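You operate a simulated robot arm through the tools that you are given. There is no shell and no other tool.

You run a simulated robot arm. Do the job below in one go: nothing can be reset, and whatever is moved stays where it is left.

TASK
Measure rice and dal into the mixing bowl as the recipe card says.
Fine: use the measuring cup and put it back; both lids go back on; spill nothing. Set down upright: measuring cup.

The check looks at the end state, three seconds after you hand in, the way a careful person would. Anything else that was tipped, shoved, dropped, spilled or broken makes it a failure. Lids that push on must go on centred and level and be pressed home; caps that screw on are set level and turned clockwise until they are tight.

THE ROBOT
A 6-joint arm with a three-finger gripper, fixed in place. Base frame: the origin is on the floor under the middle of its stand, x ahead of it, y to its left, z up; the work surface is at about z = 0.82. Units: m, degrees, N and s.
It reaches about 1.213 m from its shoulder. Its first joint turns from -166.0 to 166.0 degrees. Payload 4.89 kg.
Tool frame: the origin (TCP) lies between the finger pads and is the grasp point; the fingertips stand 0.03 m ahead of it; z points along the fingers, y is the line along which they close. The gripper opens to 0.164 m; its body begins 0.125 m behind the TCP.
Orientation is told as [roll, pitch, yaw] about the base's x, y, z axes, in that order, counted from this pose: with the fingers straight down and closing along the base's y, the tool's x points along the base's -x, its y along +y and its z along -z.

THE INTERFACE
- The arm moves only by the tool step_arm. Its argument "steps" is a list of rows, each an object of numbers (a shift or turn left out is 0, a gripper value left out holds the last): "dx", "dy", "dz": the shift along the tool's x, y, z in m; "rx", "ry", "rz": the turn, a rotation vector about the tool's x, y, z in degrees. In form: [{"dx": .., "dy": .., "dz": .., "rx": .., "ry": .., "rz": ..}, ...]. A call has 1 to 20 rows; each row shifts and turns the commanded pose from where the row before left it, along the tool's axes as they then stand. "grip" is the finger opening in m, from 0 to 0.164, set as the call begins (left out, the last holds). Each row takes 0.2 s and may step no farther than 0.05 m and 8.6 degrees from the row before; otherwise, or with a gripper value out of range, the whole call is refused. A pose out of reach is approached as far as the arm can. The call stops where the force on the tool passes 80 N (or 10 N more than at its start, if that is more) or the arm is blocked; 0.2 s more then pass. The fingers move at their own pace (about 0.108 m/s each) and stop on an object; they squeeze with about 27 N. The grip force told is the motor's: it shows also when the fingers shut on nothing. Time passes only in rows, and 0.2 s behind the last, so rows that do not move let the fingers close. The reply holds the time, the measured pose of the TCP, the force on the tool along the base axes, the opening and the grip force, in the units named above and with some noise, with the torque about the TCP (base axes, N m) and any sound that the robot's microphone picked up, and new pictures: "pictures" is both (left out), scene, wrist or none.
- Cameras (640 x 400 px; columns grow to the right, rows downward): "scene" is fixed at [0.4019, -0.4978, 1.6386]; the picture's right is [0.57, -0.82, 0.00], its down [-0.66, -0.45, -0.60] and it looks along [0.50, 0.34, -0.80] (base axes); focal length 322 px, centre (320, 200). "wrist" rides on the gripper at [0.076, -0.002, -0.152] in the tool frame; the picture's right is [0.02, 1.00, 0.00], its down [-0.88, 0.02, -0.47] and it looks along [-0.47, 0.01, 0.88] (tool axes); focal length 247 px, centre (320, 200). There is no depth. A picture from a camera that has moved, and an enlarged one, comes with that camera's place and axes in the base frame and with its lens.
- move_column(by): moves the trunk up (or, below 0, down) by that many m; the arm rides with it, the base frame stays. It gives what a move gives, with no picture.
- inspect(camera, box): a new picture of the part [left, top, right, bottom] of that camera's present view, enlarged. The clock stands still meanwhile.
- job_done(): hands the job in; it is judged then, once.

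Places have to be worked out from the pictures, the camera data and where the tool is seen. Open the gripper and draw the arm clear of the work before you hand the job in, unless the task says otherwise.

The tools are called after "Request:" as name(argument=value, ...) on one line, values as JSON. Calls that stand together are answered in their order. step_arm: Moves the arm, as the interface text tells. Its arguments: {"type":"object","properties":{"steps":{"type":"array","items":{"type":"object","properties":{"dx":{"type":"number"},"dy":{"type":"number"},"dz":{"type":"number"},"rx":{"type":"number"},"ry":{"type":"number"},"rz":{"type":"number"}}}},"grip":{"type":"number"},"pictures":{"type":"string","enum":["both","scene","wrist","none"]}},"required":["steps"]} The other tools are called the same way: move_column (by) moves the trunk up or down; inspect (camera, box) takes an enlarged picture of a part of a camera's view; job_done () hands the job in.

At the start:

```text
clock: 0.0
eef_pos: [0.7119, -0.1414, 1.2792]
tcp_rot: [-0.1, 0.0, 0.0]
contact_force: [0.5, -0.2, -1.1]
moment: [-0.02, 0.02, 0.0]
grip_width: 0.1642
gripper_force: 0.0
trunk travel left (down, up): [-0.175, 0.215]
```

scene: 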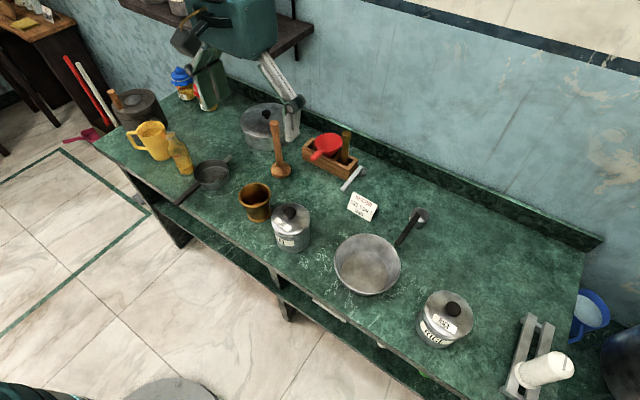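
wrist: 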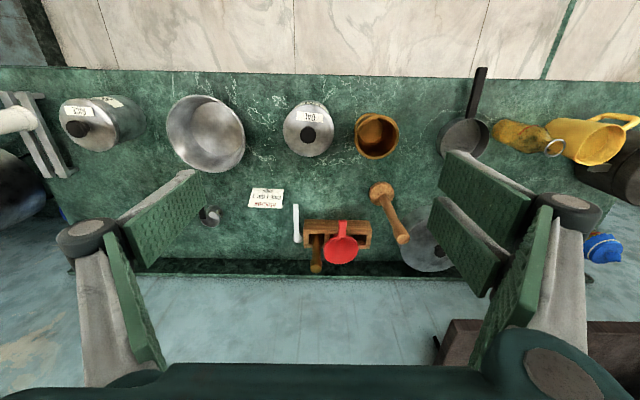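

I'll start by looking closely at the recipe card, the canisters and the red measuring cup before moving anything.

Request:
inspect(camera="scene", box=[335, 180, 395, 230])

Request:
inspect(camera="scene", box=[400, 280, 490, 360])

Request:
inspect(camera="scene", box=[230, 170, 330, 260])

Request:
inspect(camera="scene", box=[280, 110, 390, 200])

Request:
inspect(camera="wrist", box=[230, 170, 300, 220])

```text
8.00 times, centred on (365, 205) of scene
camera zoom: at [0.4019, -0.4978, 1.6386], right [0.57, -0.82, 0.0], down [-0.66, -0.45, -0.6], along [0.5, 0.34, -0.8], focal length 2574 px, centre (-40, 160)
```

zoom: 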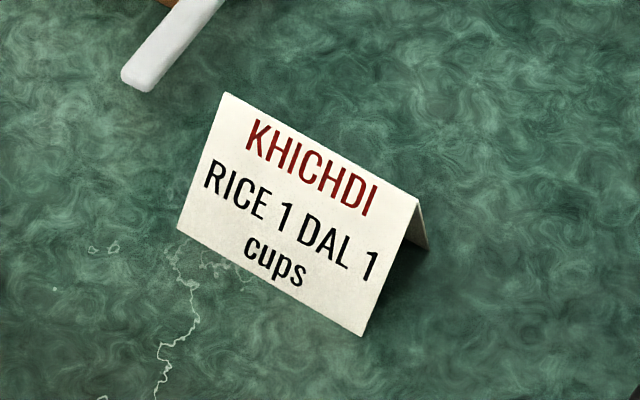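

```text
5.00 times, centred on (445, 320) of scene
camera zoom: at [0.4019, -0.4978, 1.6386], right [0.57, -0.82, 0.0], down [-0.66, -0.45, -0.6], along [0.5, 0.34, -0.8], focal length 1608 px, centre (-305, -400)
```

zoom: 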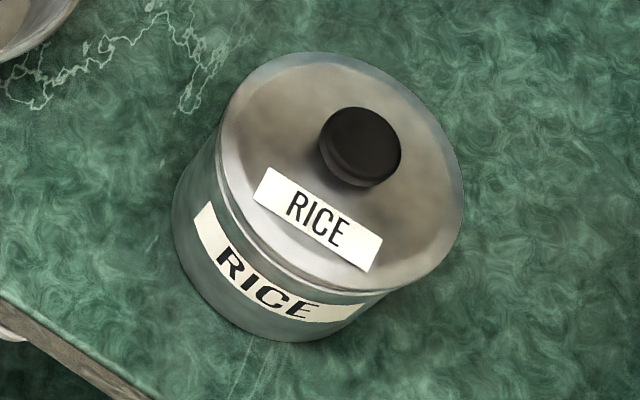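

```text
4.44 times, centred on (280, 215) of scene
camera zoom: at [0.4019, -0.4978, 1.6386], right [0.57, -0.82, 0.0], down [-0.66, -0.45, -0.6], along [0.5, 0.34, -0.8], focal length 1430 px, centre (498, 133)
```

zoom: 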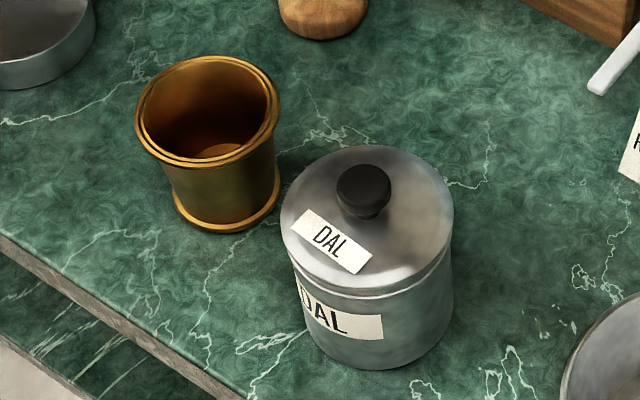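

```text
4.44 times, centred on (335, 155) of scene
camera zoom: at [0.4019, -0.4978, 1.6386], right [0.57, -0.82, 0.0], down [-0.66, -0.45, -0.6], along [0.5, 0.34, -0.8], focal length 1430 px, centre (253, 400)
```

zoom: 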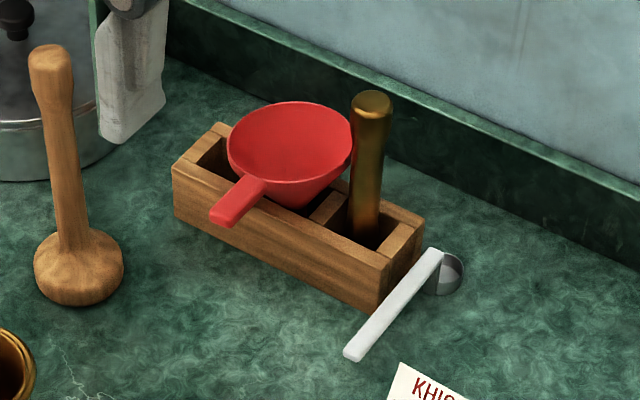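

```text
8.00 times, centred on (265, 195) of wrist
camera zoom: at [0.6358, -0.1428, 1.4317], right [-0.02, 1.0, 0.0], down [0.88, 0.02, 0.47], along [0.47, 0.01, -0.88], focal length 1976 px, centre (760, 240)
```

zoom: 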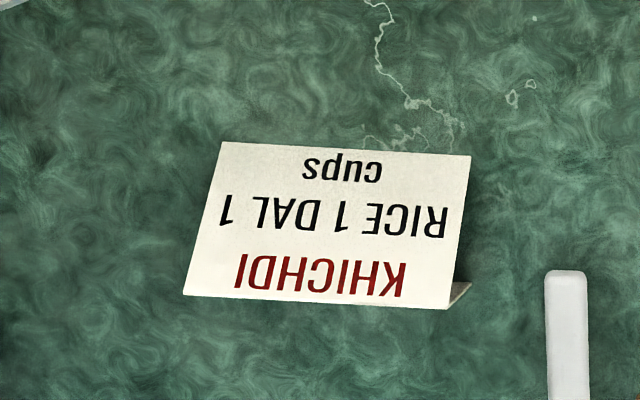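

The card reads rice 1 cup and dal 1 cup. I still need to work out which object is the measuring cup, so I'll zoom in on the small metal cup by the bowl, the white spoon and the red item.

Request:
inspect(camera="scene", box=[380, 195, 450, 255])

Request:
inspect(camera="scene", box=[320, 215, 440, 305])

Request:
inspect(camera="wrist", box=[270, 190, 400, 280])

Request:
inspect(camera="wrist", box=[160, 80, 260, 240])

Request:
inspect(camera="scene", box=[100, 60, 320, 210])

Request:
inspect(camera="scene", box=[480, 280, 640, 400])

```text
6.67 times, centred on (415, 225) of scene
camera zoom: at [0.4019, -0.4978, 1.6386], right [0.57, -0.82, 0.0], down [-0.66, -0.45, -0.6], along [0.5, 0.34, -0.8], focal length 2145 px, centre (-313, 33)
```

zoom: 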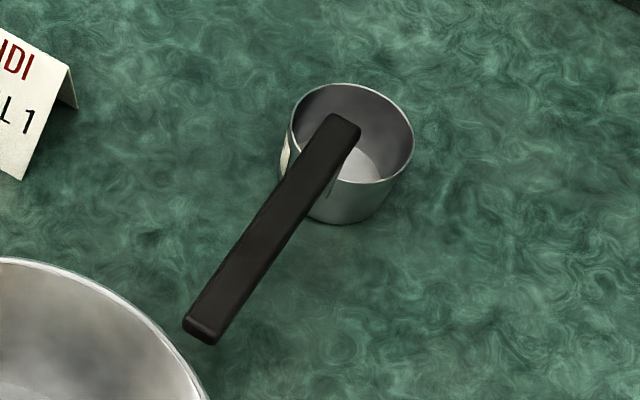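

```text
4.44 times, centred on (380, 260) of scene
camera zoom: at [0.4019, -0.4978, 1.6386], right [0.57, -0.82, 0.0], down [-0.66, -0.45, -0.6], along [0.5, 0.34, -0.8], focal length 1430 px, centre (53, -67)
```

zoom: 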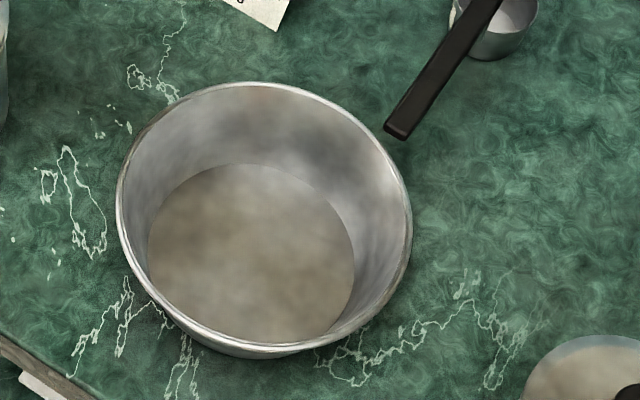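

```text
4.44 times, centred on (335, 235) of wrist
camera zoom: at [0.6358, -0.1428, 1.4317], right [-0.02, 1.0, 0.0], down [0.88, 0.02, 0.47], along [0.47, 0.01, -0.88], focal length 1098 px, centre (253, 44)
```

zoom: 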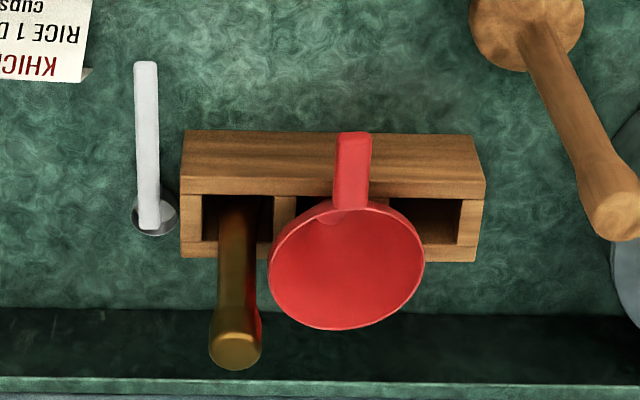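

```text
2.50 times, centred on (210, 160) of wrist
camera zoom: at [0.6358, -0.1428, 1.4317], right [-0.02, 1.0, 0.0], down [0.88, 0.02, 0.47], along [0.47, 0.01, -0.88], focal length 617 px, centre (595, 300)
```

zoom: 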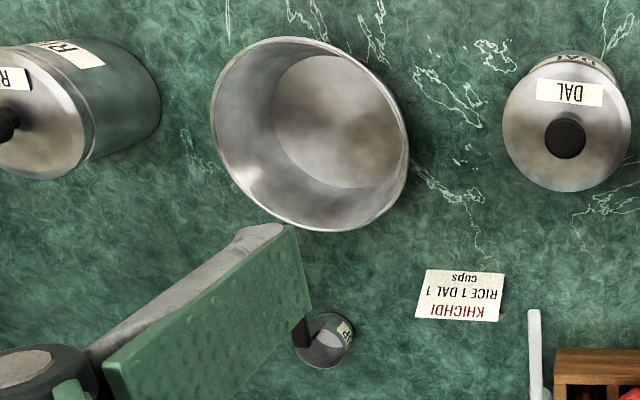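

```text
2.67 times, centred on (210, 135) of scene
camera zoom: at [0.4019, -0.4978, 1.6386], right [0.57, -0.82, 0.0], down [-0.66, -0.45, -0.6], along [0.5, 0.34, -0.8], focal length 858 px, centre (613, 373)
```

zoom: 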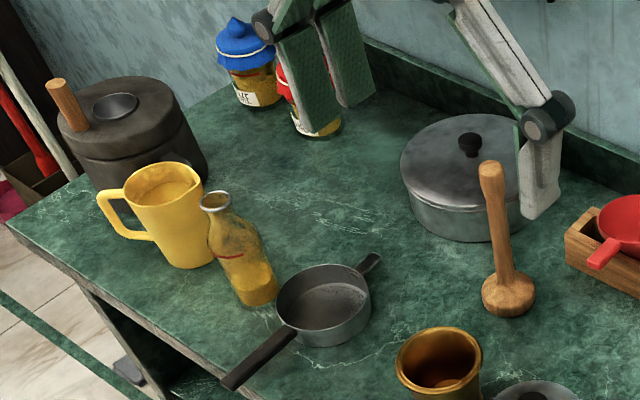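

```text
3.33 times, centred on (560, 340) of scene
camera zoom: at [0.4019, -0.4978, 1.6386], right [0.57, -0.82, 0.0], down [-0.66, -0.45, -0.6], along [0.5, 0.34, -0.8], focal length 1072 px, centre (-480, -267)
```

zoom: 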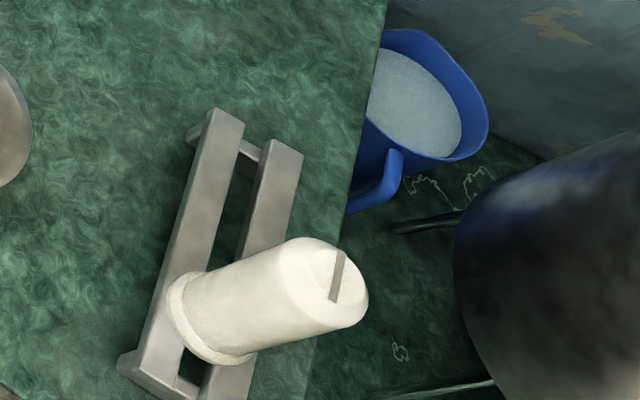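

The measuring cup looks like the small steel cup with the black handle and a label, at about (1.01, -0.44). The bowl is near (0.775, -0.39), rice near (0.76, -0.61) and dal near (0.757, -0.156). I'll move the wrist camera over the cup, staying high, to see its shape and label.

Request:
step_arm(steps=[{"dx": -0.017, "dy": -0.03, "dz": 0.018}, {"dx": -0.017, "dy": -0.03, "dz": 0.018}, {"dx": -0.017, "dy": -0.03, "dz": 0.018}, {"dx": -0.017, "dy": -0.03, "dz": 0.018}, {"dx": -0.017, "dy": -0.03, "dz": 0.018}, {"dx": -0.017, "dy": -0.03, "dz": 0.018}, {"dx": -0.017, "dy": -0.03, "dz": 0.018}, {"dx": -0.017, "dy": -0.03, "dz": 0.018}, {"dx": -0.017, "dy": -0.03, "dz": 0.018}, {"dx": -0.017, "dy": -0.03, "dz": 0.018}], pictures="both")

```text
clock: 2.2
eef_pos: [0.8807, -0.4414, 1.0979]
tcp_rot: [0.0, -0.1, 0.0]
contact_force: [-0.5, 1.9, 1.5]
moment: [-0.28, -0.12, 0.02]
grip_width: 0.1642
gripper_force: 0.0
trunk travel left (down, up): [-0.175, 0.215]
camera wrist: at [0.8043, -0.4425, 1.2498], right [-0.02, 1.0, 0.0], down [0.88, 0.02, 0.47], along [0.47, 0.01, -0.88], focal length 247 px, centre (320, 200)
```

scene: 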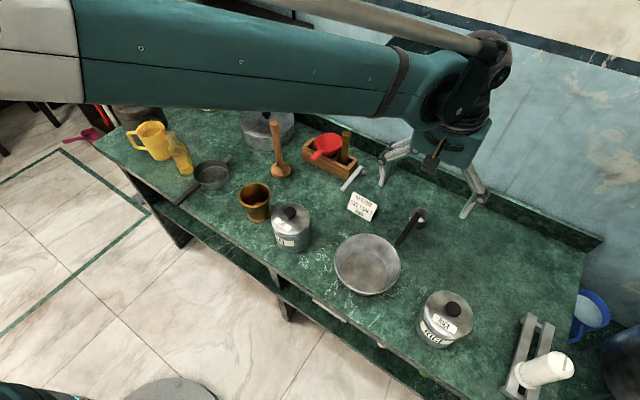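
wrist: 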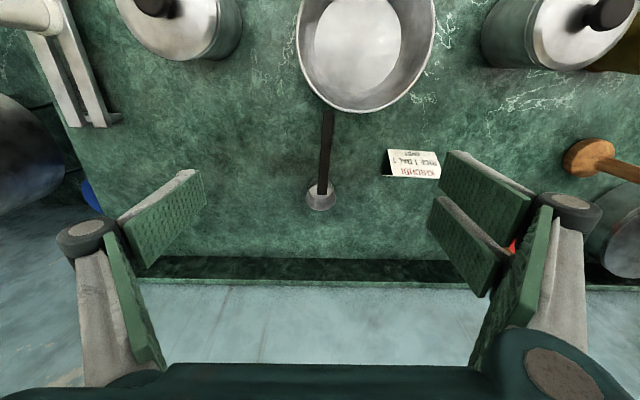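

The cup and its handle are directly in the wrist view now, so I'll zoom in on them.

Request:
inspect(camera="wrist", box=[280, 100, 380, 220])

Request:
inspect(camera="scene", box=[385, 195, 445, 255])

```text
3.33 times, centred on (330, 160) of wrist
camera zoom: at [0.8043, -0.4425, 1.2498], right [-0.02, 1.0, 0.0], down [0.88, 0.02, 0.47], along [0.47, 0.01, -0.88], focal length 823 px, centre (287, 333)
```

zoom: 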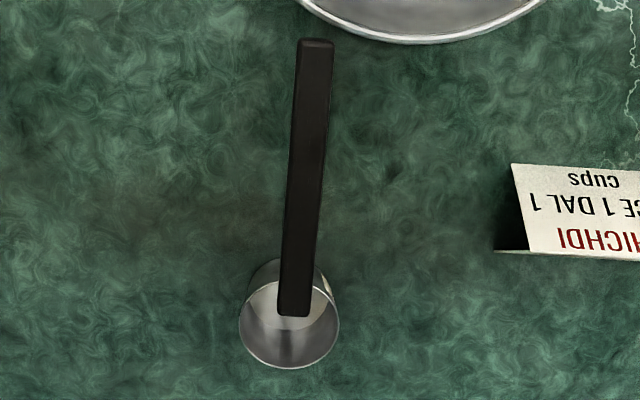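

```text
6.67 times, centred on (415, 225) of scene
camera zoom: at [0.4019, -0.4978, 1.6386], right [0.57, -0.82, 0.0], down [-0.66, -0.45, -0.6], along [0.5, 0.34, -0.8], focal length 2145 px, centre (-313, 33)
```

zoom: 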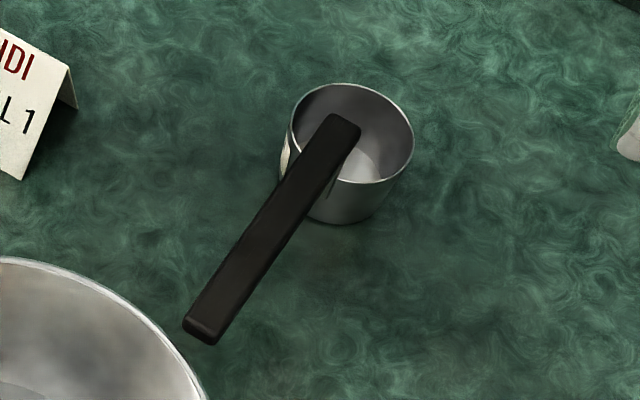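

Triangulating from both cameras puts the cup rim near (0.996, -0.437, 0.876). The handle is horizontal at z≈0.893, running toward the robot to x≈0.858. The canister lids are near z≈0.93, rice at (0.745, -0.602) and dal at (0.749, -0.164). I'll move above the rice canister at a safe height to measure its knob.

Request:
step_arm(steps=[{"dx": 0.0272, "dy": -0.0321, "dz": -0.003}, {"dx": 0.0272, "dy": -0.0321, "dz": -0.003}, {"dx": 0.0272, "dy": -0.0321, "dz": -0.003}, {"dx": 0.0272, "dy": -0.0321, "dz": -0.003}, {"dx": 0.0272, "dy": -0.0321, "dz": -0.003}], pictures="both")

Request:
inspect(camera="wrist", box=[240, 40, 400, 200])

```text
clock: 3.4
eef_pos: [0.7473, -0.6048, 1.1132]
tcp_rot: [0.0, 0.0, 0.0]
contact_force: [0.5, 1.1, -0.1]
moment: [-0.18, 0.16, 0.0]
grip_width: 0.1637
gripper_force: 0.0
trunk travel left (down, up): [-0.175, 0.215]
camera wrist: at [0.6714, -0.6058, 1.2661], right [-0.02, 1.0, 0.0], down [0.88, 0.02, 0.47], along [0.47, 0.01, -0.88], focal length 247 px, centre (320, 200)
```

scene: 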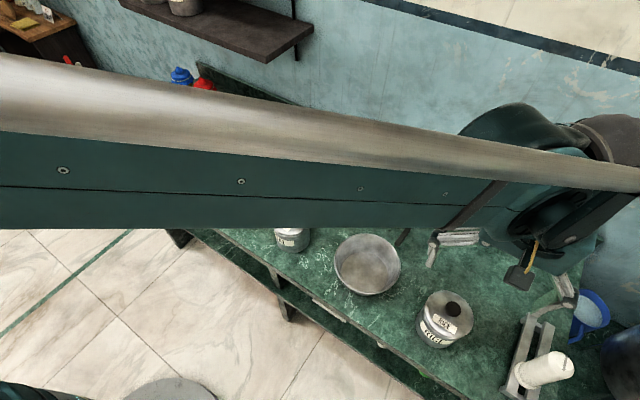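
wrist: 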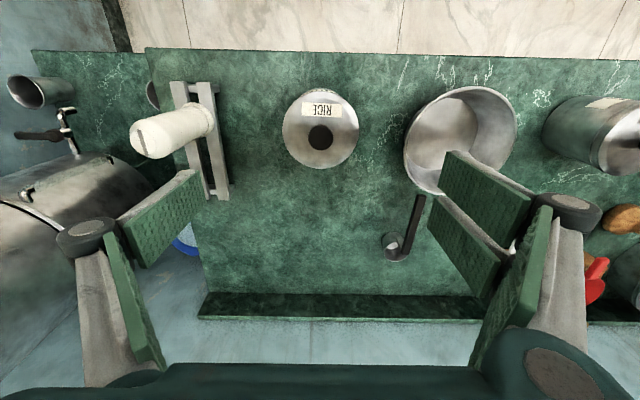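

```text
2.50 times, centred on (320, 120) of wrist
camera zoom: at [0.6714, -0.6058, 1.2661], right [-0.02, 1.0, 0.0], down [0.88, 0.02, 0.47], along [0.47, 0.01, -0.88], focal length 617 px, centre (320, 400)
```

zoom: 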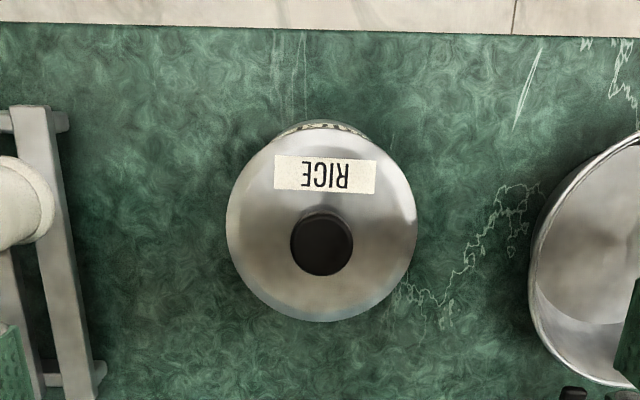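

The rice knob is centred at about (0.748, -0.603) with its top near z≈0.96, and the lid is about 0.104 m across. I'll narrow the fingers and come down to just above the knob, then check again.

Request:
step_arm(steps=[{"dx": -0.0005, "dy": 0.0012, "dz": 0.03}, {"dz": 0.03}, {"dz": 0.03}, {"dz": 0.01}], grip=0.09, pictures="both")

Request:
inspect(camera="scene", box=[400, 240, 500, 360])

```text
clock: 4.4
eef_pos: [0.7457, -0.6009, 1.0135]
tcp_rot: [0.0, 0.0, -0.1]
contact_force: [0.5, 0.1, 0.2]
moment: [0.03, 0.04, -0.05]
grip_width: 0.0902
gripper_force: 0.0
trunk travel left (down, up): [-0.175, 0.215]
camera wrist: at [0.6697, -0.6025, 1.1652], right [-0.02, 1.0, 0.0], down [0.88, 0.02, 0.47], along [0.47, 0.01, -0.88], focal length 247 px, centre (320, 200)
```

scene: 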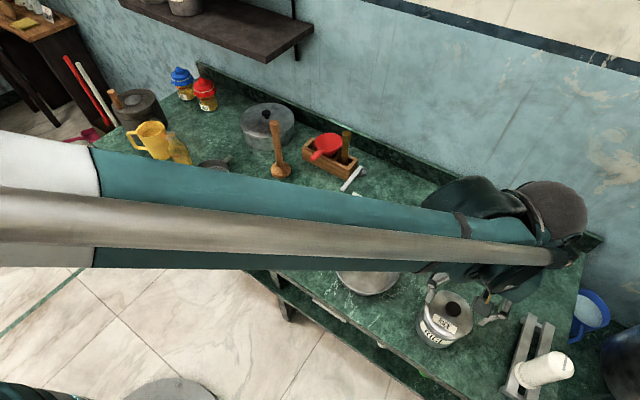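
wrist: 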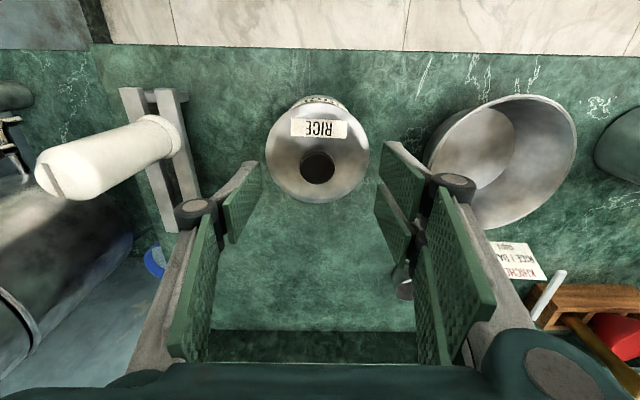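

```text
3.33 times, centred on (450, 300) of scene
camera zoom: at [0.4019, -0.4978, 1.6386], right [0.57, -0.82, 0.0], down [-0.66, -0.45, -0.6], along [0.5, 0.34, -0.8], focal length 1072 px, centre (-113, -133)
```

zoom: 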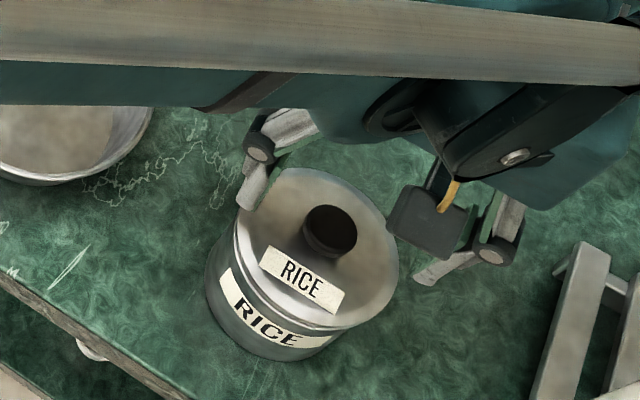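

Request:
inspect(camera="wrist", box=[230, 80, 410, 240])

```text
2.50 times, centred on (320, 160) of wrist
camera zoom: at [0.6697, -0.6025, 1.1652], right [-0.02, 1.0, 0.0], down [0.88, 0.02, 0.47], along [0.47, 0.01, -0.88], focal length 617 px, centre (320, 300)
```

zoom: 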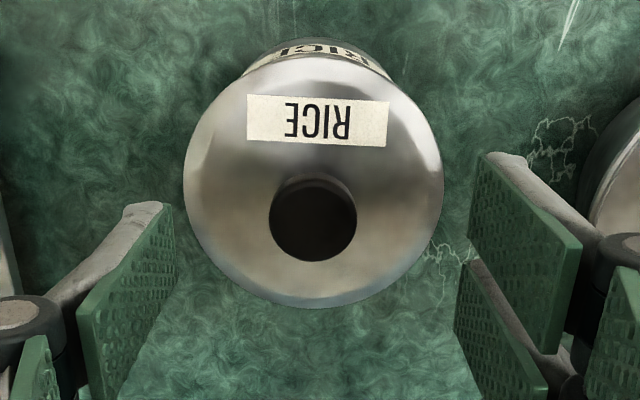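

The knob top is at about (0.745, -0.602, 0.968), within a millimetre of the TCP line. I'll lower 0.045 m so the tips sit just above the lid, then close on the knob.

Request:
step_arm(steps=[{"dz": 0.025}, {"dz": 0.02}], pictures="none")

Request:
step_arm(steps=[{}, {}, {}, {}], grip=0.0, pictures="both")

Request:
inspect(camera="wrist", box=[230, 80, 410, 240])

```text
clock: 5.0
eef_pos: [0.7453, -0.6011, 0.9677]
tcp_rot: [0.0, 0.0, -0.1]
contact_force: [-1.0, 0.7, 0.0]
moment: [-0.07, -0.08, -0.03]
grip_width: 0.0901
gripper_force: 0.1
trunk travel left (down, up): [-0.175, 0.215]
```

```text
clock: 6.0
eef_pos: [0.7457, -0.602, 0.9665]
tcp_rot: [0.0, -0.1, 0.0]
contact_force: [-0.2, -4.9, 3.7]
moment: [-0.18, -0.01, -0.04]
grip_width: 0.03
gripper_force: 27.1
trunk travel left (down, up): [-0.175, 0.215]
camera wrist: at [0.6694, -0.6027, 1.1203], right [-0.02, 1.0, 0.0], down [0.88, 0.02, 0.47], along [0.47, 0.01, -0.88], focal length 247 px, centre (320, 200)
```

scene: 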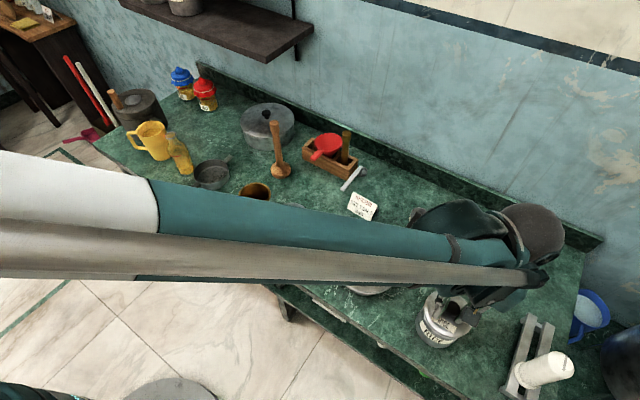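
wrist: 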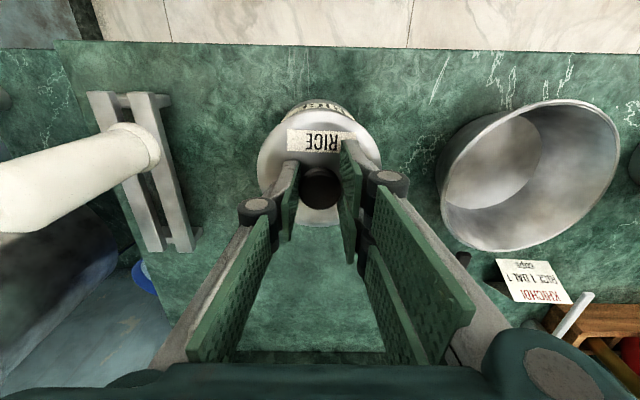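

```text
2.50 times, centred on (320, 160) of wrist
camera zoom: at [0.6694, -0.6027, 1.1203], right [-0.02, 1.0, 0.0], down [0.88, 0.02, 0.47], along [0.47, 0.01, -0.88], focal length 617 px, centre (320, 300)
```

zoom: 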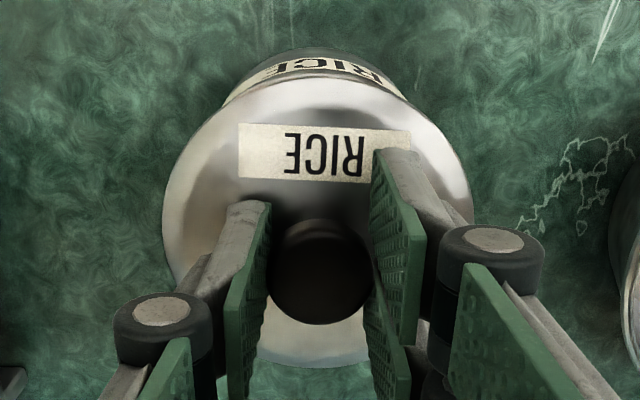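

The grip is on the knob at 0.030 m wide. I'll lift in small steps and watch the force, in case the lid is a tight fit and tries to carry the canister with it.

Request:
step_arm(steps=[{"dz": -0.004}, {"dz": -0.004}, {"dz": -0.004}], pictures="both")

Request:
inspect(camera="scene", box=[390, 250, 510, 370])

```text
clock: 6.8
eef_pos: [0.7454, -0.6004, 0.9812]
tcp_rot: [0.0, -0.1, 0.1]
contact_force: [0.7, 0.4, 0.3]
moment: [0.02, 0.03, -0.01]
grip_width: 0.0301
gripper_force: 26.8
trunk travel left (down, up): [-0.175, 0.215]
heard: snap
camera wrist: at [0.6703, -0.6018, 1.1343], right [-0.02, 1.0, 0.0], down [0.88, 0.02, 0.47], along [0.47, 0.01, -0.88], focal length 247 px, centre (320, 200)
```

scene: 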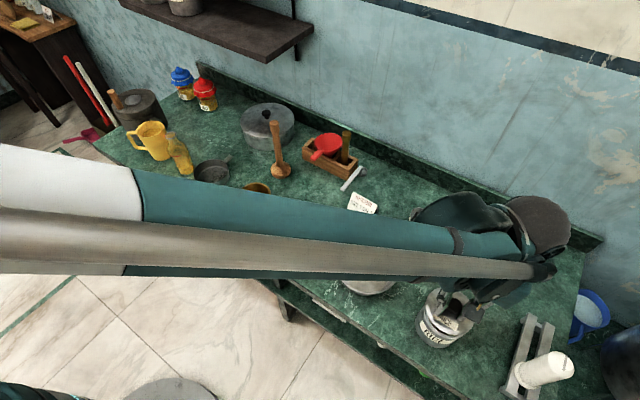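
wrist: 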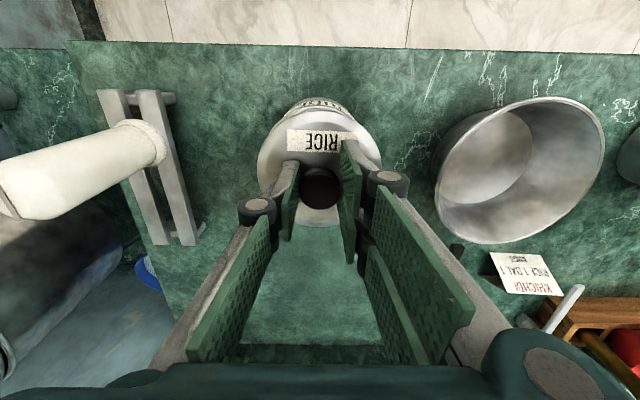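

```text
3.33 times, centred on (450, 310) of scene
camera zoom: at [0.4019, -0.4978, 1.6386], right [0.57, -0.82, 0.0], down [-0.66, -0.45, -0.6], along [0.5, 0.34, -0.8], focal length 1072 px, centre (-113, -167)
```

zoom: 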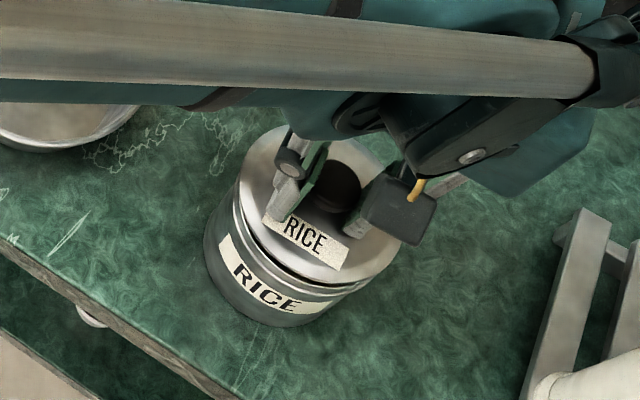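

A snap was heard, and the lid came free while the canister stayed put. I'll raise it well clear and carry it behind the canister, toward (0.90, -0.60).

Request:
step_arm(steps=[{"dz": -0.025}, {"dz": -0.03}, {"dz": -0.03}, {"dx": -0.035, "dz": -0.01}, {"dx": -0.04}, {"dx": -0.04}, {"dx": -0.04}], pictures="both")

Request:
inspect(camera="scene", box=[390, 250, 510, 370])

```text
clock: 8.4
eef_pos: [0.903, -0.6038, 1.0765]
tcp_rot: [0.0, 0.0, -0.1]
contact_force: [-0.7, 0.2, 0.5]
moment: [0.03, -0.17, 0.0]
grip_width: 0.0297
gripper_force: 27.1
trunk travel left (down, up): [-0.175, 0.215]
camera wrist: at [0.8256, -0.6045, 1.2295], right [-0.02, 1.0, 0.0], down [0.88, 0.02, 0.47], along [0.47, 0.01, -0.88], focal length 247 px, centre (320, 200)
```

scene: 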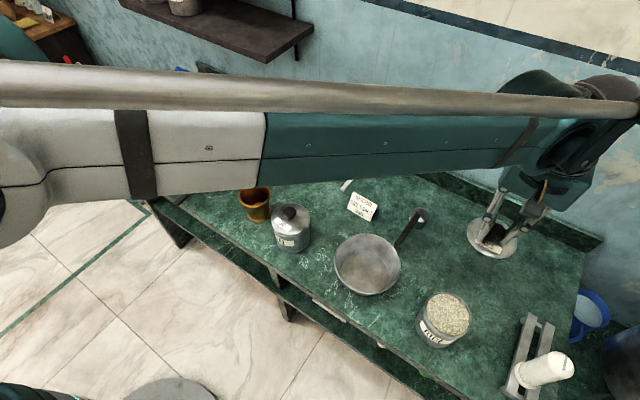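
wrist: 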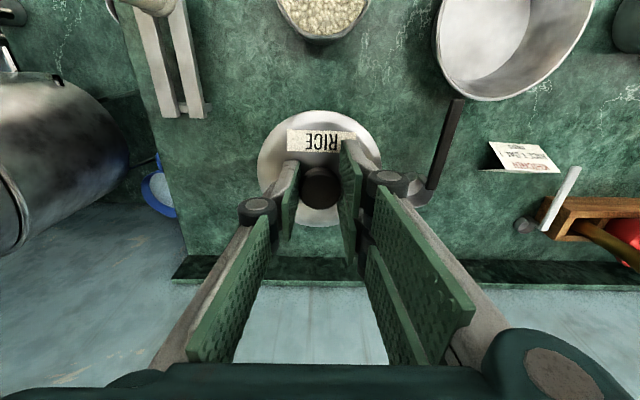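

```text
3.33 times, centred on (450, 310) of scene
camera zoom: at [0.4019, -0.4978, 1.6386], right [0.57, -0.82, 0.0], down [-0.66, -0.45, -0.6], along [0.5, 0.34, -0.8], focal length 1072 px, centre (-113, -167)
```

zoom: 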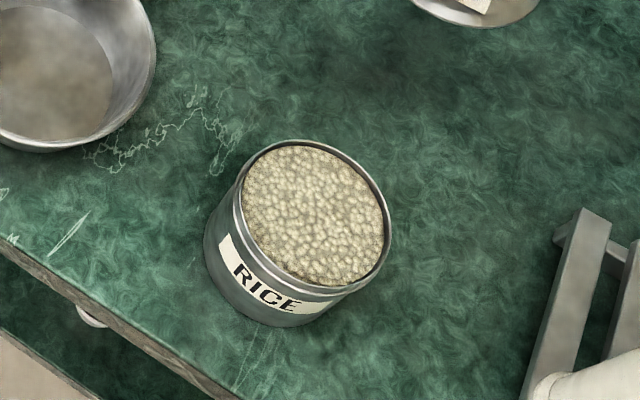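

The rice fills the canister almost to the rim. I'll set the lid down here in open space, quickly at first and then in small steps until contact shows.

Request:
step_arm(steps=[{"dz": 0.04}, {"dz": 0.04}, {"dz": 0.04}, {"dz": 0.04}, {"dz": 0.02}], pictures="both")

Request:
inspect(camera="scene", box=[430, 180, 550, 300])

```text
clock: 9.6
eef_pos: [0.9032, -0.5997, 0.8955]
tcp_rot: [0.0, 0.1, 0.1]
contact_force: [-0.4, -0.2, -0.4]
moment: [0.01, -0.02, -0.03]
grip_width: 0.0297
gripper_force: 26.6
trunk travel left (down, up): [-0.175, 0.215]
camera wrist: at [0.8253, -0.6009, 1.0485], right [-0.02, 1.0, 0.0], down [0.88, 0.02, 0.47], along [0.47, 0.01, -0.88], focal length 247 px, centre (320, 200)
```

scene: 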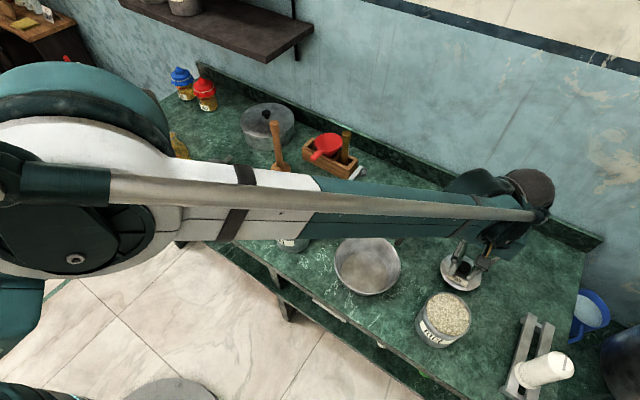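
wrist: 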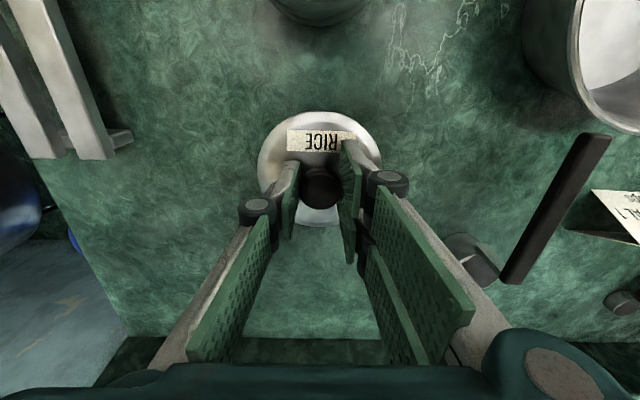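

```text
3.33 times, centred on (490, 240) of scene
camera zoom: at [0.4019, -0.4978, 1.6386], right [0.57, -0.82, 0.0], down [-0.66, -0.45, -0.6], along [0.5, 0.34, -0.8], focal length 1072 px, centre (-247, 67)
```

zoom: 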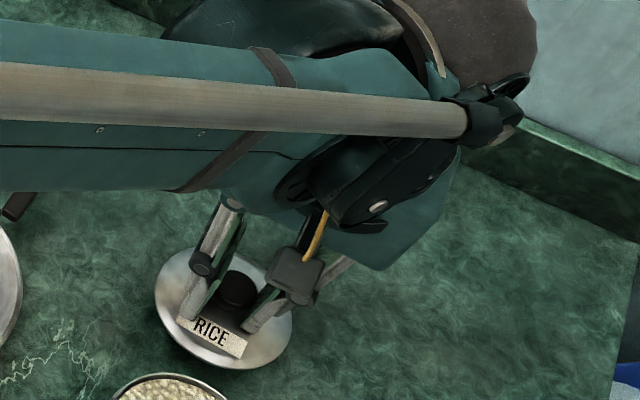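

The lid is still a little above the table, with no contact force yet. I'll continue down in small increments.

Request:
step_arm(steps=[{"dz": 0.004}, {"dz": 0.004}], pictures="none")

```text
clock: 10.2
eef_pos: [0.9021, -0.5994, 0.8875]
tcp_rot: [-0.1, 0.1, 0.0]
contact_force: [0.1, 0.2, -0.4]
moment: [-0.03, 0.0, 0.0]
grip_width: 0.0296
gripper_force: 26.6
trunk travel left (down, up): [-0.175, 0.215]
```

No contact at 0.8875, so I'll keep lowering gently.

Request:
step_arm(steps=[{"dz": 0.003}, {"dz": 0.003}], pictures="none")

```text
clock: 10.8
eef_pos: [0.9023, -0.6002, 0.8817]
tcp_rot: [0.0, 0.0, 0.0]
contact_force: [-0.4, -0.2, 0.0]
moment: [0.0, -0.03, 0.0]
grip_width: 0.0297
gripper_force: 27.5
trunk travel left (down, up): [-0.175, 0.215]
```

Still free at 0.8817, so I'll go down a bit more.

Request:
step_arm(steps=[{"dz": 0.003}, {"dz": 0.003}], pictures="none")

```text
clock: 11.4
eef_pos: [0.9017, -0.6013, 0.8756]
tcp_rot: [0.0, 0.0, -0.1]
contact_force: [-0.2, 0.4, -0.3]
moment: [-0.01, -0.01, 0.05]
grip_width: 0.0299
gripper_force: 27.1
trunk travel left (down, up): [-0.175, 0.215]
```

Request:
step_arm(steps=[{"dz": 0.002}, {"dz": 0.002}], pictures="wrist")

Request:
inspect(camera="scene", box=[440, 240, 500, 300])

```text
clock: 12.0
eef_pos: [0.9011, -0.5998, 0.8726]
tcp_rot: [0.0, 0.0, 0.0]
contact_force: [-0.1, 0.2, -0.6]
moment: [0.01, 0.02, -0.01]
grip_width: 0.0297
gripper_force: 27.2
trunk travel left (down, up): [-0.175, 0.215]
camera wrist: at [0.8245, -0.602, 1.0252], right [-0.02, 1.0, 0.0], down [0.88, 0.02, 0.47], along [0.47, 0.01, -0.88], focal length 247 px, centre (320, 200)
```

wrist: 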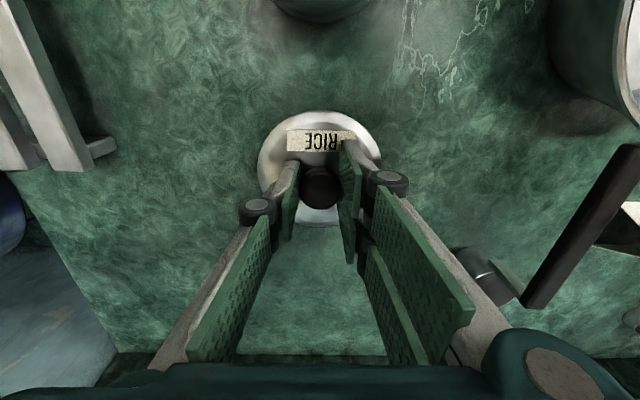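

```text
6.67 times, centred on (470, 270) of scene
camera zoom: at [0.4019, -0.4978, 1.6386], right [0.57, -0.82, 0.0], down [-0.66, -0.45, -0.6], along [0.5, 0.34, -0.8], focal length 2145 px, centre (-680, -267)
```

zoom: 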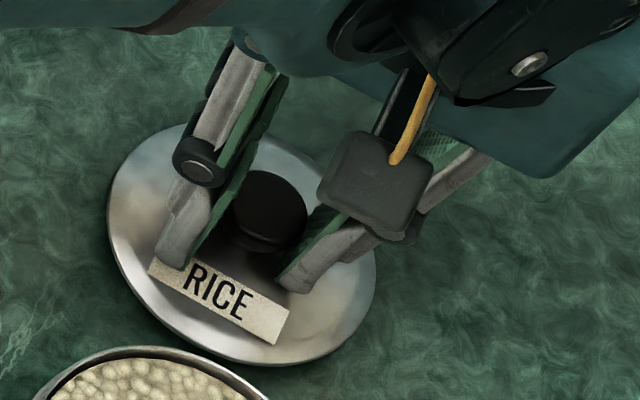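

Request:
step_arm(steps=[{"dz": 0.002}, {"dz": 0.002}], pictures="none")

```text
clock: 12.6
eef_pos: [0.9011, -0.6012, 0.8693]
tcp_rot: [0.0, 0.0, 0.1]
contact_force: [0.2, -0.1, -0.8]
moment: [-0.03, 0.0, -0.03]
grip_width: 0.0297
gripper_force: 27.3
trunk travel left (down, up): [-0.175, 0.215]
```

Request:
step_arm(steps=[{"dz": 0.002}, {"dz": 0.002}], pictures="none")

```text
clock: 13.2
eef_pos: [0.8999, -0.6014, 0.8641]
tcp_rot: [0.1, 0.0, 0.1]
contact_force: [-0.5, 0.1, -0.6]
moment: [0.0, -0.05, 0.0]
grip_width: 0.0297
gripper_force: 27.1
trunk travel left (down, up): [-0.175, 0.215]
```

Request:
step_arm(steps=[{"dz": 0.002}, {}], pictures="none")

```text
clock: 13.8
eef_pos: [0.9016, -0.6008, 0.8621]
tcp_rot: [0.0, -0.1, 0.0]
contact_force: [0.0, 0.3, -0.3]
moment: [-0.02, 0.01, -0.01]
grip_width: 0.0298
gripper_force: 26.4
trunk travel left (down, up): [-0.175, 0.215]
```

Request:
step_arm(steps=[{"dz": 0.002}, {}], pictures="wrist")

Request:
inspect(camera="scene", box=[440, 240, 500, 300])

```text
clock: 14.4
eef_pos: [0.9018, -0.6008, 0.8604]
tcp_rot: [-0.1, 0.1, 0.0]
contact_force: [2.6, 1.1, 11.4]
moment: [0.08, 0.05, -0.05]
grip_width: 0.0296
gripper_force: 27.1
trunk travel left (down, up): [-0.175, 0.215]
camera wrist: at [0.8247, -0.6023, 1.014], right [-0.02, 1.0, 0.0], down [0.88, 0.02, 0.47], along [0.47, 0.01, -0.88], focal length 247 px, centre (320, 200)
```

wrist: 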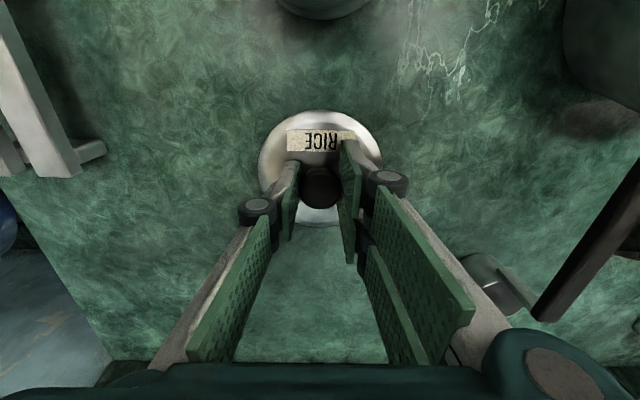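

```text
6.67 times, centred on (470, 270) of scene
camera zoom: at [0.4019, -0.4978, 1.6386], right [0.57, -0.82, 0.0], down [-0.66, -0.45, -0.6], along [0.5, 0.34, -0.8], focal length 2145 px, centre (-680, -267)
```

zoom: 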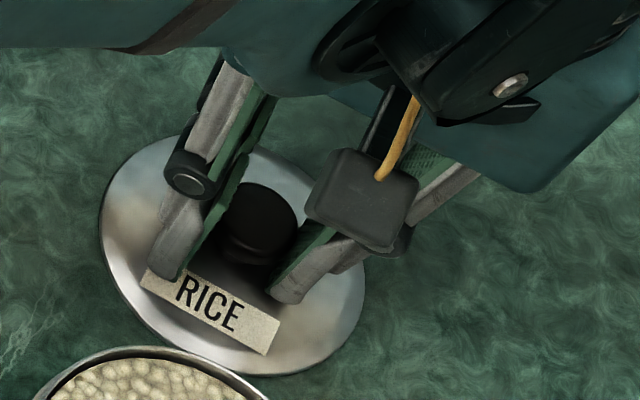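

Contact of 11 N at TCP z=0.8604 means the lid is resting on the table. I'll release it and rise straight up.

Request:
step_arm(steps=[{}, {}], grip=0.08, pictures="none")

Request:
step_arm(steps=[{"dz": -0.03}, {"dz": -0.04}, {"dz": -0.04}, {"dz": -0.04}, {"dz": -0.04}, {"dz": -0.04}, {"dz": -0.03}], pictures="both")

```text
clock: 15.0
eef_pos: [0.9021, -0.6017, 0.8609]
tcp_rot: [0.1, 0.1, 0.0]
contact_force: [0.1, -0.1, -0.5]
moment: [0.01, 0.02, 0.02]
grip_width: 0.0799
gripper_force: 0.1
trunk travel left (down, up): [-0.175, 0.215]
```

```text
clock: 16.6
eef_pos: [0.9022, -0.6003, 1.1218]
tcp_rot: [-0.1, 0.0, 0.0]
contact_force: [0.8, -0.5, -0.3]
moment: [-0.02, 0.06, 0.03]
grip_width: 0.0799
gripper_force: 0.1
trunk travel left (down, up): [-0.175, 0.215]
camera wrist: at [0.8253, -0.6011, 1.2748], right [-0.02, 1.0, 0.0], down [0.88, 0.02, 0.47], along [0.47, 0.01, -0.88], focal length 247 px, centre (320, 200)
```

scene: 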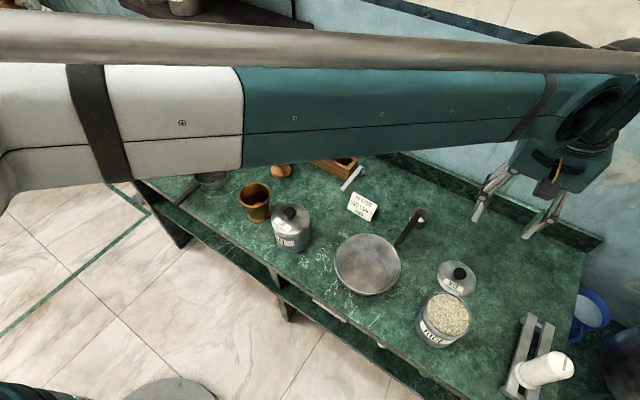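
wrist: 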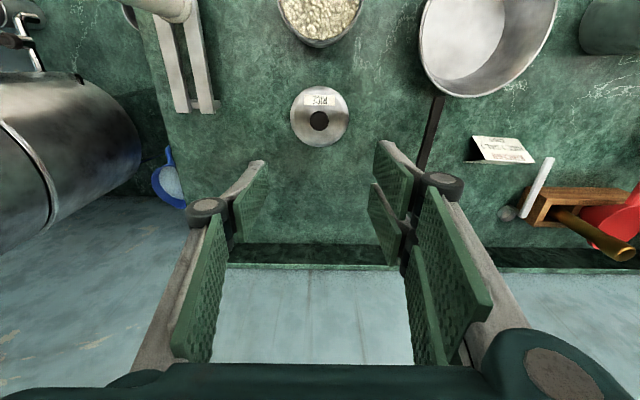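

The rice lid is parked flat. Next is the dal lid, so I'll move above the dal canister at the same safe height and check its knob position.

Request:
step_arm(steps=[{"dx": 0.0139, "dy": 0.0396}, {"dx": 0.0139, "dy": 0.0396}, {"dx": 0.0139, "dy": 0.0396}, {"dx": 0.0139, "dy": 0.0396}, {"dx": 0.0139, "dy": 0.0396}, {"dx": 0.0139, "dy": 0.0396}, {"dx": 0.0139, "dy": 0.0396}, {"dx": 0.0139, "dy": 0.0396}, {"dx": 0.0139, "dy": 0.0396}, {"dx": 0.0139, "dy": 0.0396}, {"dx": 0.0139, "dy": 0.0396}], grip=0.09, pictures="both")

Request:
inspect(camera="wrist", box=[230, 40, 410, 200])

```text
clock: 19.0
eef_pos: [0.7509, -0.1656, 1.119]
tcp_rot: [0.0, -0.1, -0.1]
contact_force: [0.6, -0.6, 0.3]
moment: [0.25, 0.12, 0.02]
grip_width: 0.0899
gripper_force: 0.1
trunk travel left (down, up): [-0.175, 0.215]
camera wrist: at [0.6744, -0.1671, 1.2716], right [-0.02, 1.0, 0.0], down [0.88, 0.02, 0.47], along [0.47, 0.01, -0.88], focal length 247 px, centre (320, 200)
```

scene: 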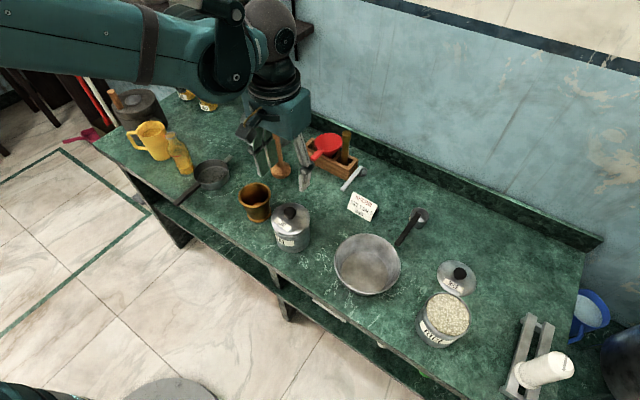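
wrist: 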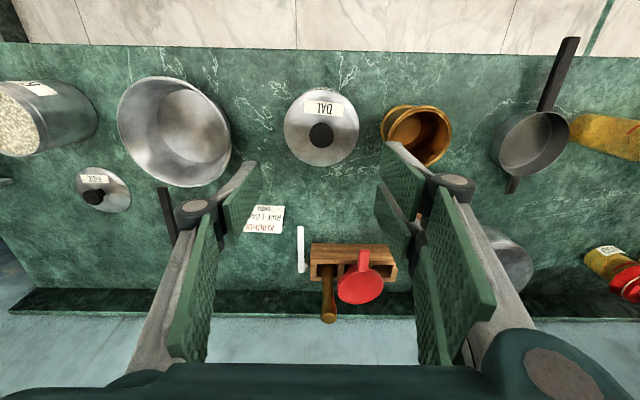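

```text
2.50 times, centred on (320, 120) of wrist
camera zoom: at [0.6744, -0.1671, 1.2716], right [-0.02, 1.0, 0.0], down [0.88, 0.02, 0.47], along [0.47, 0.01, -0.88], focal length 617 px, centre (320, 400)
```

zoom: 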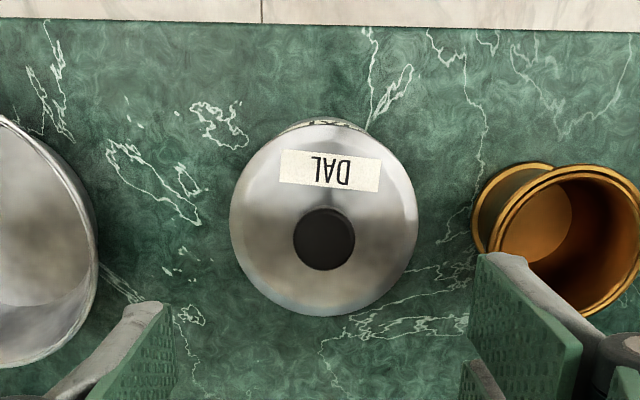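

The dal knob is at about (0.748, -0.1625), the same height as the rice one. The brass mortar next to it tops out near z=0.906, below my fingertips. I'll descend to the knob.

Request:
step_arm(steps=[{"dx": 0.003, "dy": 0.003, "dz": 0.03}, {"dz": 0.03}, {"dz": 0.03}, {"dz": 0.015}], grip=0.07, pictures="wrist")

Request:
inspect(camera="wrist", box=[230, 80, 410, 240])

```text
clock: 20.0
eef_pos: [0.7438, -0.1624, 1.0142]
tcp_rot: [0.0, 0.1, -0.1]
contact_force: [0.8, 0.2, -0.7]
moment: [0.01, 0.02, 0.0]
grip_width: 0.07
gripper_force: 0.1
trunk travel left (down, up): [-0.175, 0.215]
camera wrist: at [0.6681, -0.1634, 1.1667], right [-0.02, 1.0, 0.0], down [0.88, 0.02, 0.47], along [0.47, 0.01, -0.88], focal length 247 px, centre (320, 200)
```

wrist: 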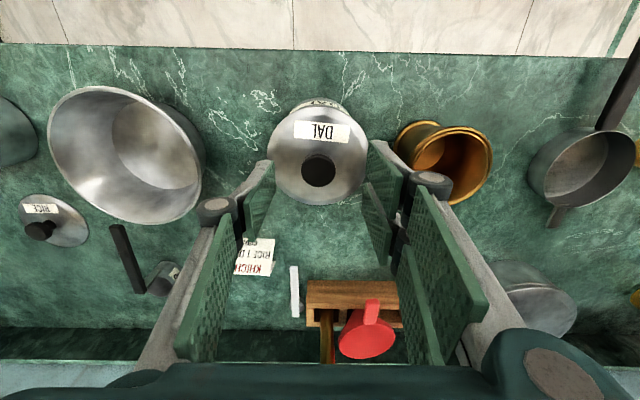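

```text
2.50 times, centred on (320, 160) of wrist
camera zoom: at [0.6681, -0.1634, 1.1667], right [-0.02, 1.0, 0.0], down [0.88, 0.02, 0.47], along [0.47, 0.01, -0.88], focal length 617 px, centre (320, 300)
```

zoom: 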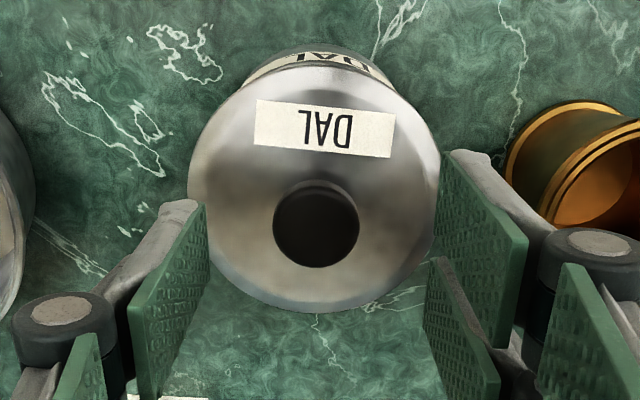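

The knob is at about (0.7465, -0.163), so I'll shift 2 mm forward, lower to z≈0.967, and close.

Request:
step_arm(steps=[{"dx": -0.002, "dz": 0.025}, {"dz": 0.022}, {}], pictures="none")

Request:
step_arm(steps=[{}, {}, {}], grip=0.0, pictures="wrist")

```text
clock: 20.8
eef_pos: [0.7466, -0.1633, 0.9666]
tcp_rot: [0.0, 0.0, -0.1]
contact_force: [0.1, -0.9, -0.8]
moment: [0.01, 0.03, -0.01]
grip_width: 0.0702
gripper_force: 0.0
trunk travel left (down, up): [-0.175, 0.215]
```

```text
clock: 21.6
eef_pos: [0.7471, -0.1637, 0.9661]
tcp_rot: [0.0, -0.1, 0.0]
contact_force: [-0.9, -0.2, 0.0]
moment: [0.0, -0.01, 0.02]
grip_width: 0.0295
gripper_force: 27.1
trunk travel left (down, up): [-0.175, 0.215]
heard: snap
camera wrist: at [0.6706, -0.1648, 1.1193], right [-0.02, 1.0, 0.0], down [0.88, 0.02, 0.47], along [0.47, 0.01, -0.88], focal length 247 px, centre (320, 200)
```

wrist: 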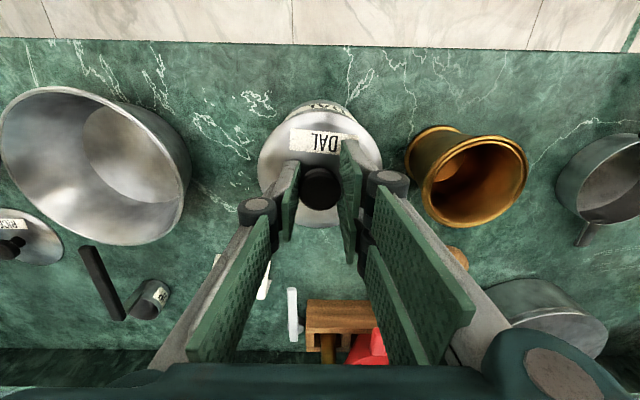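

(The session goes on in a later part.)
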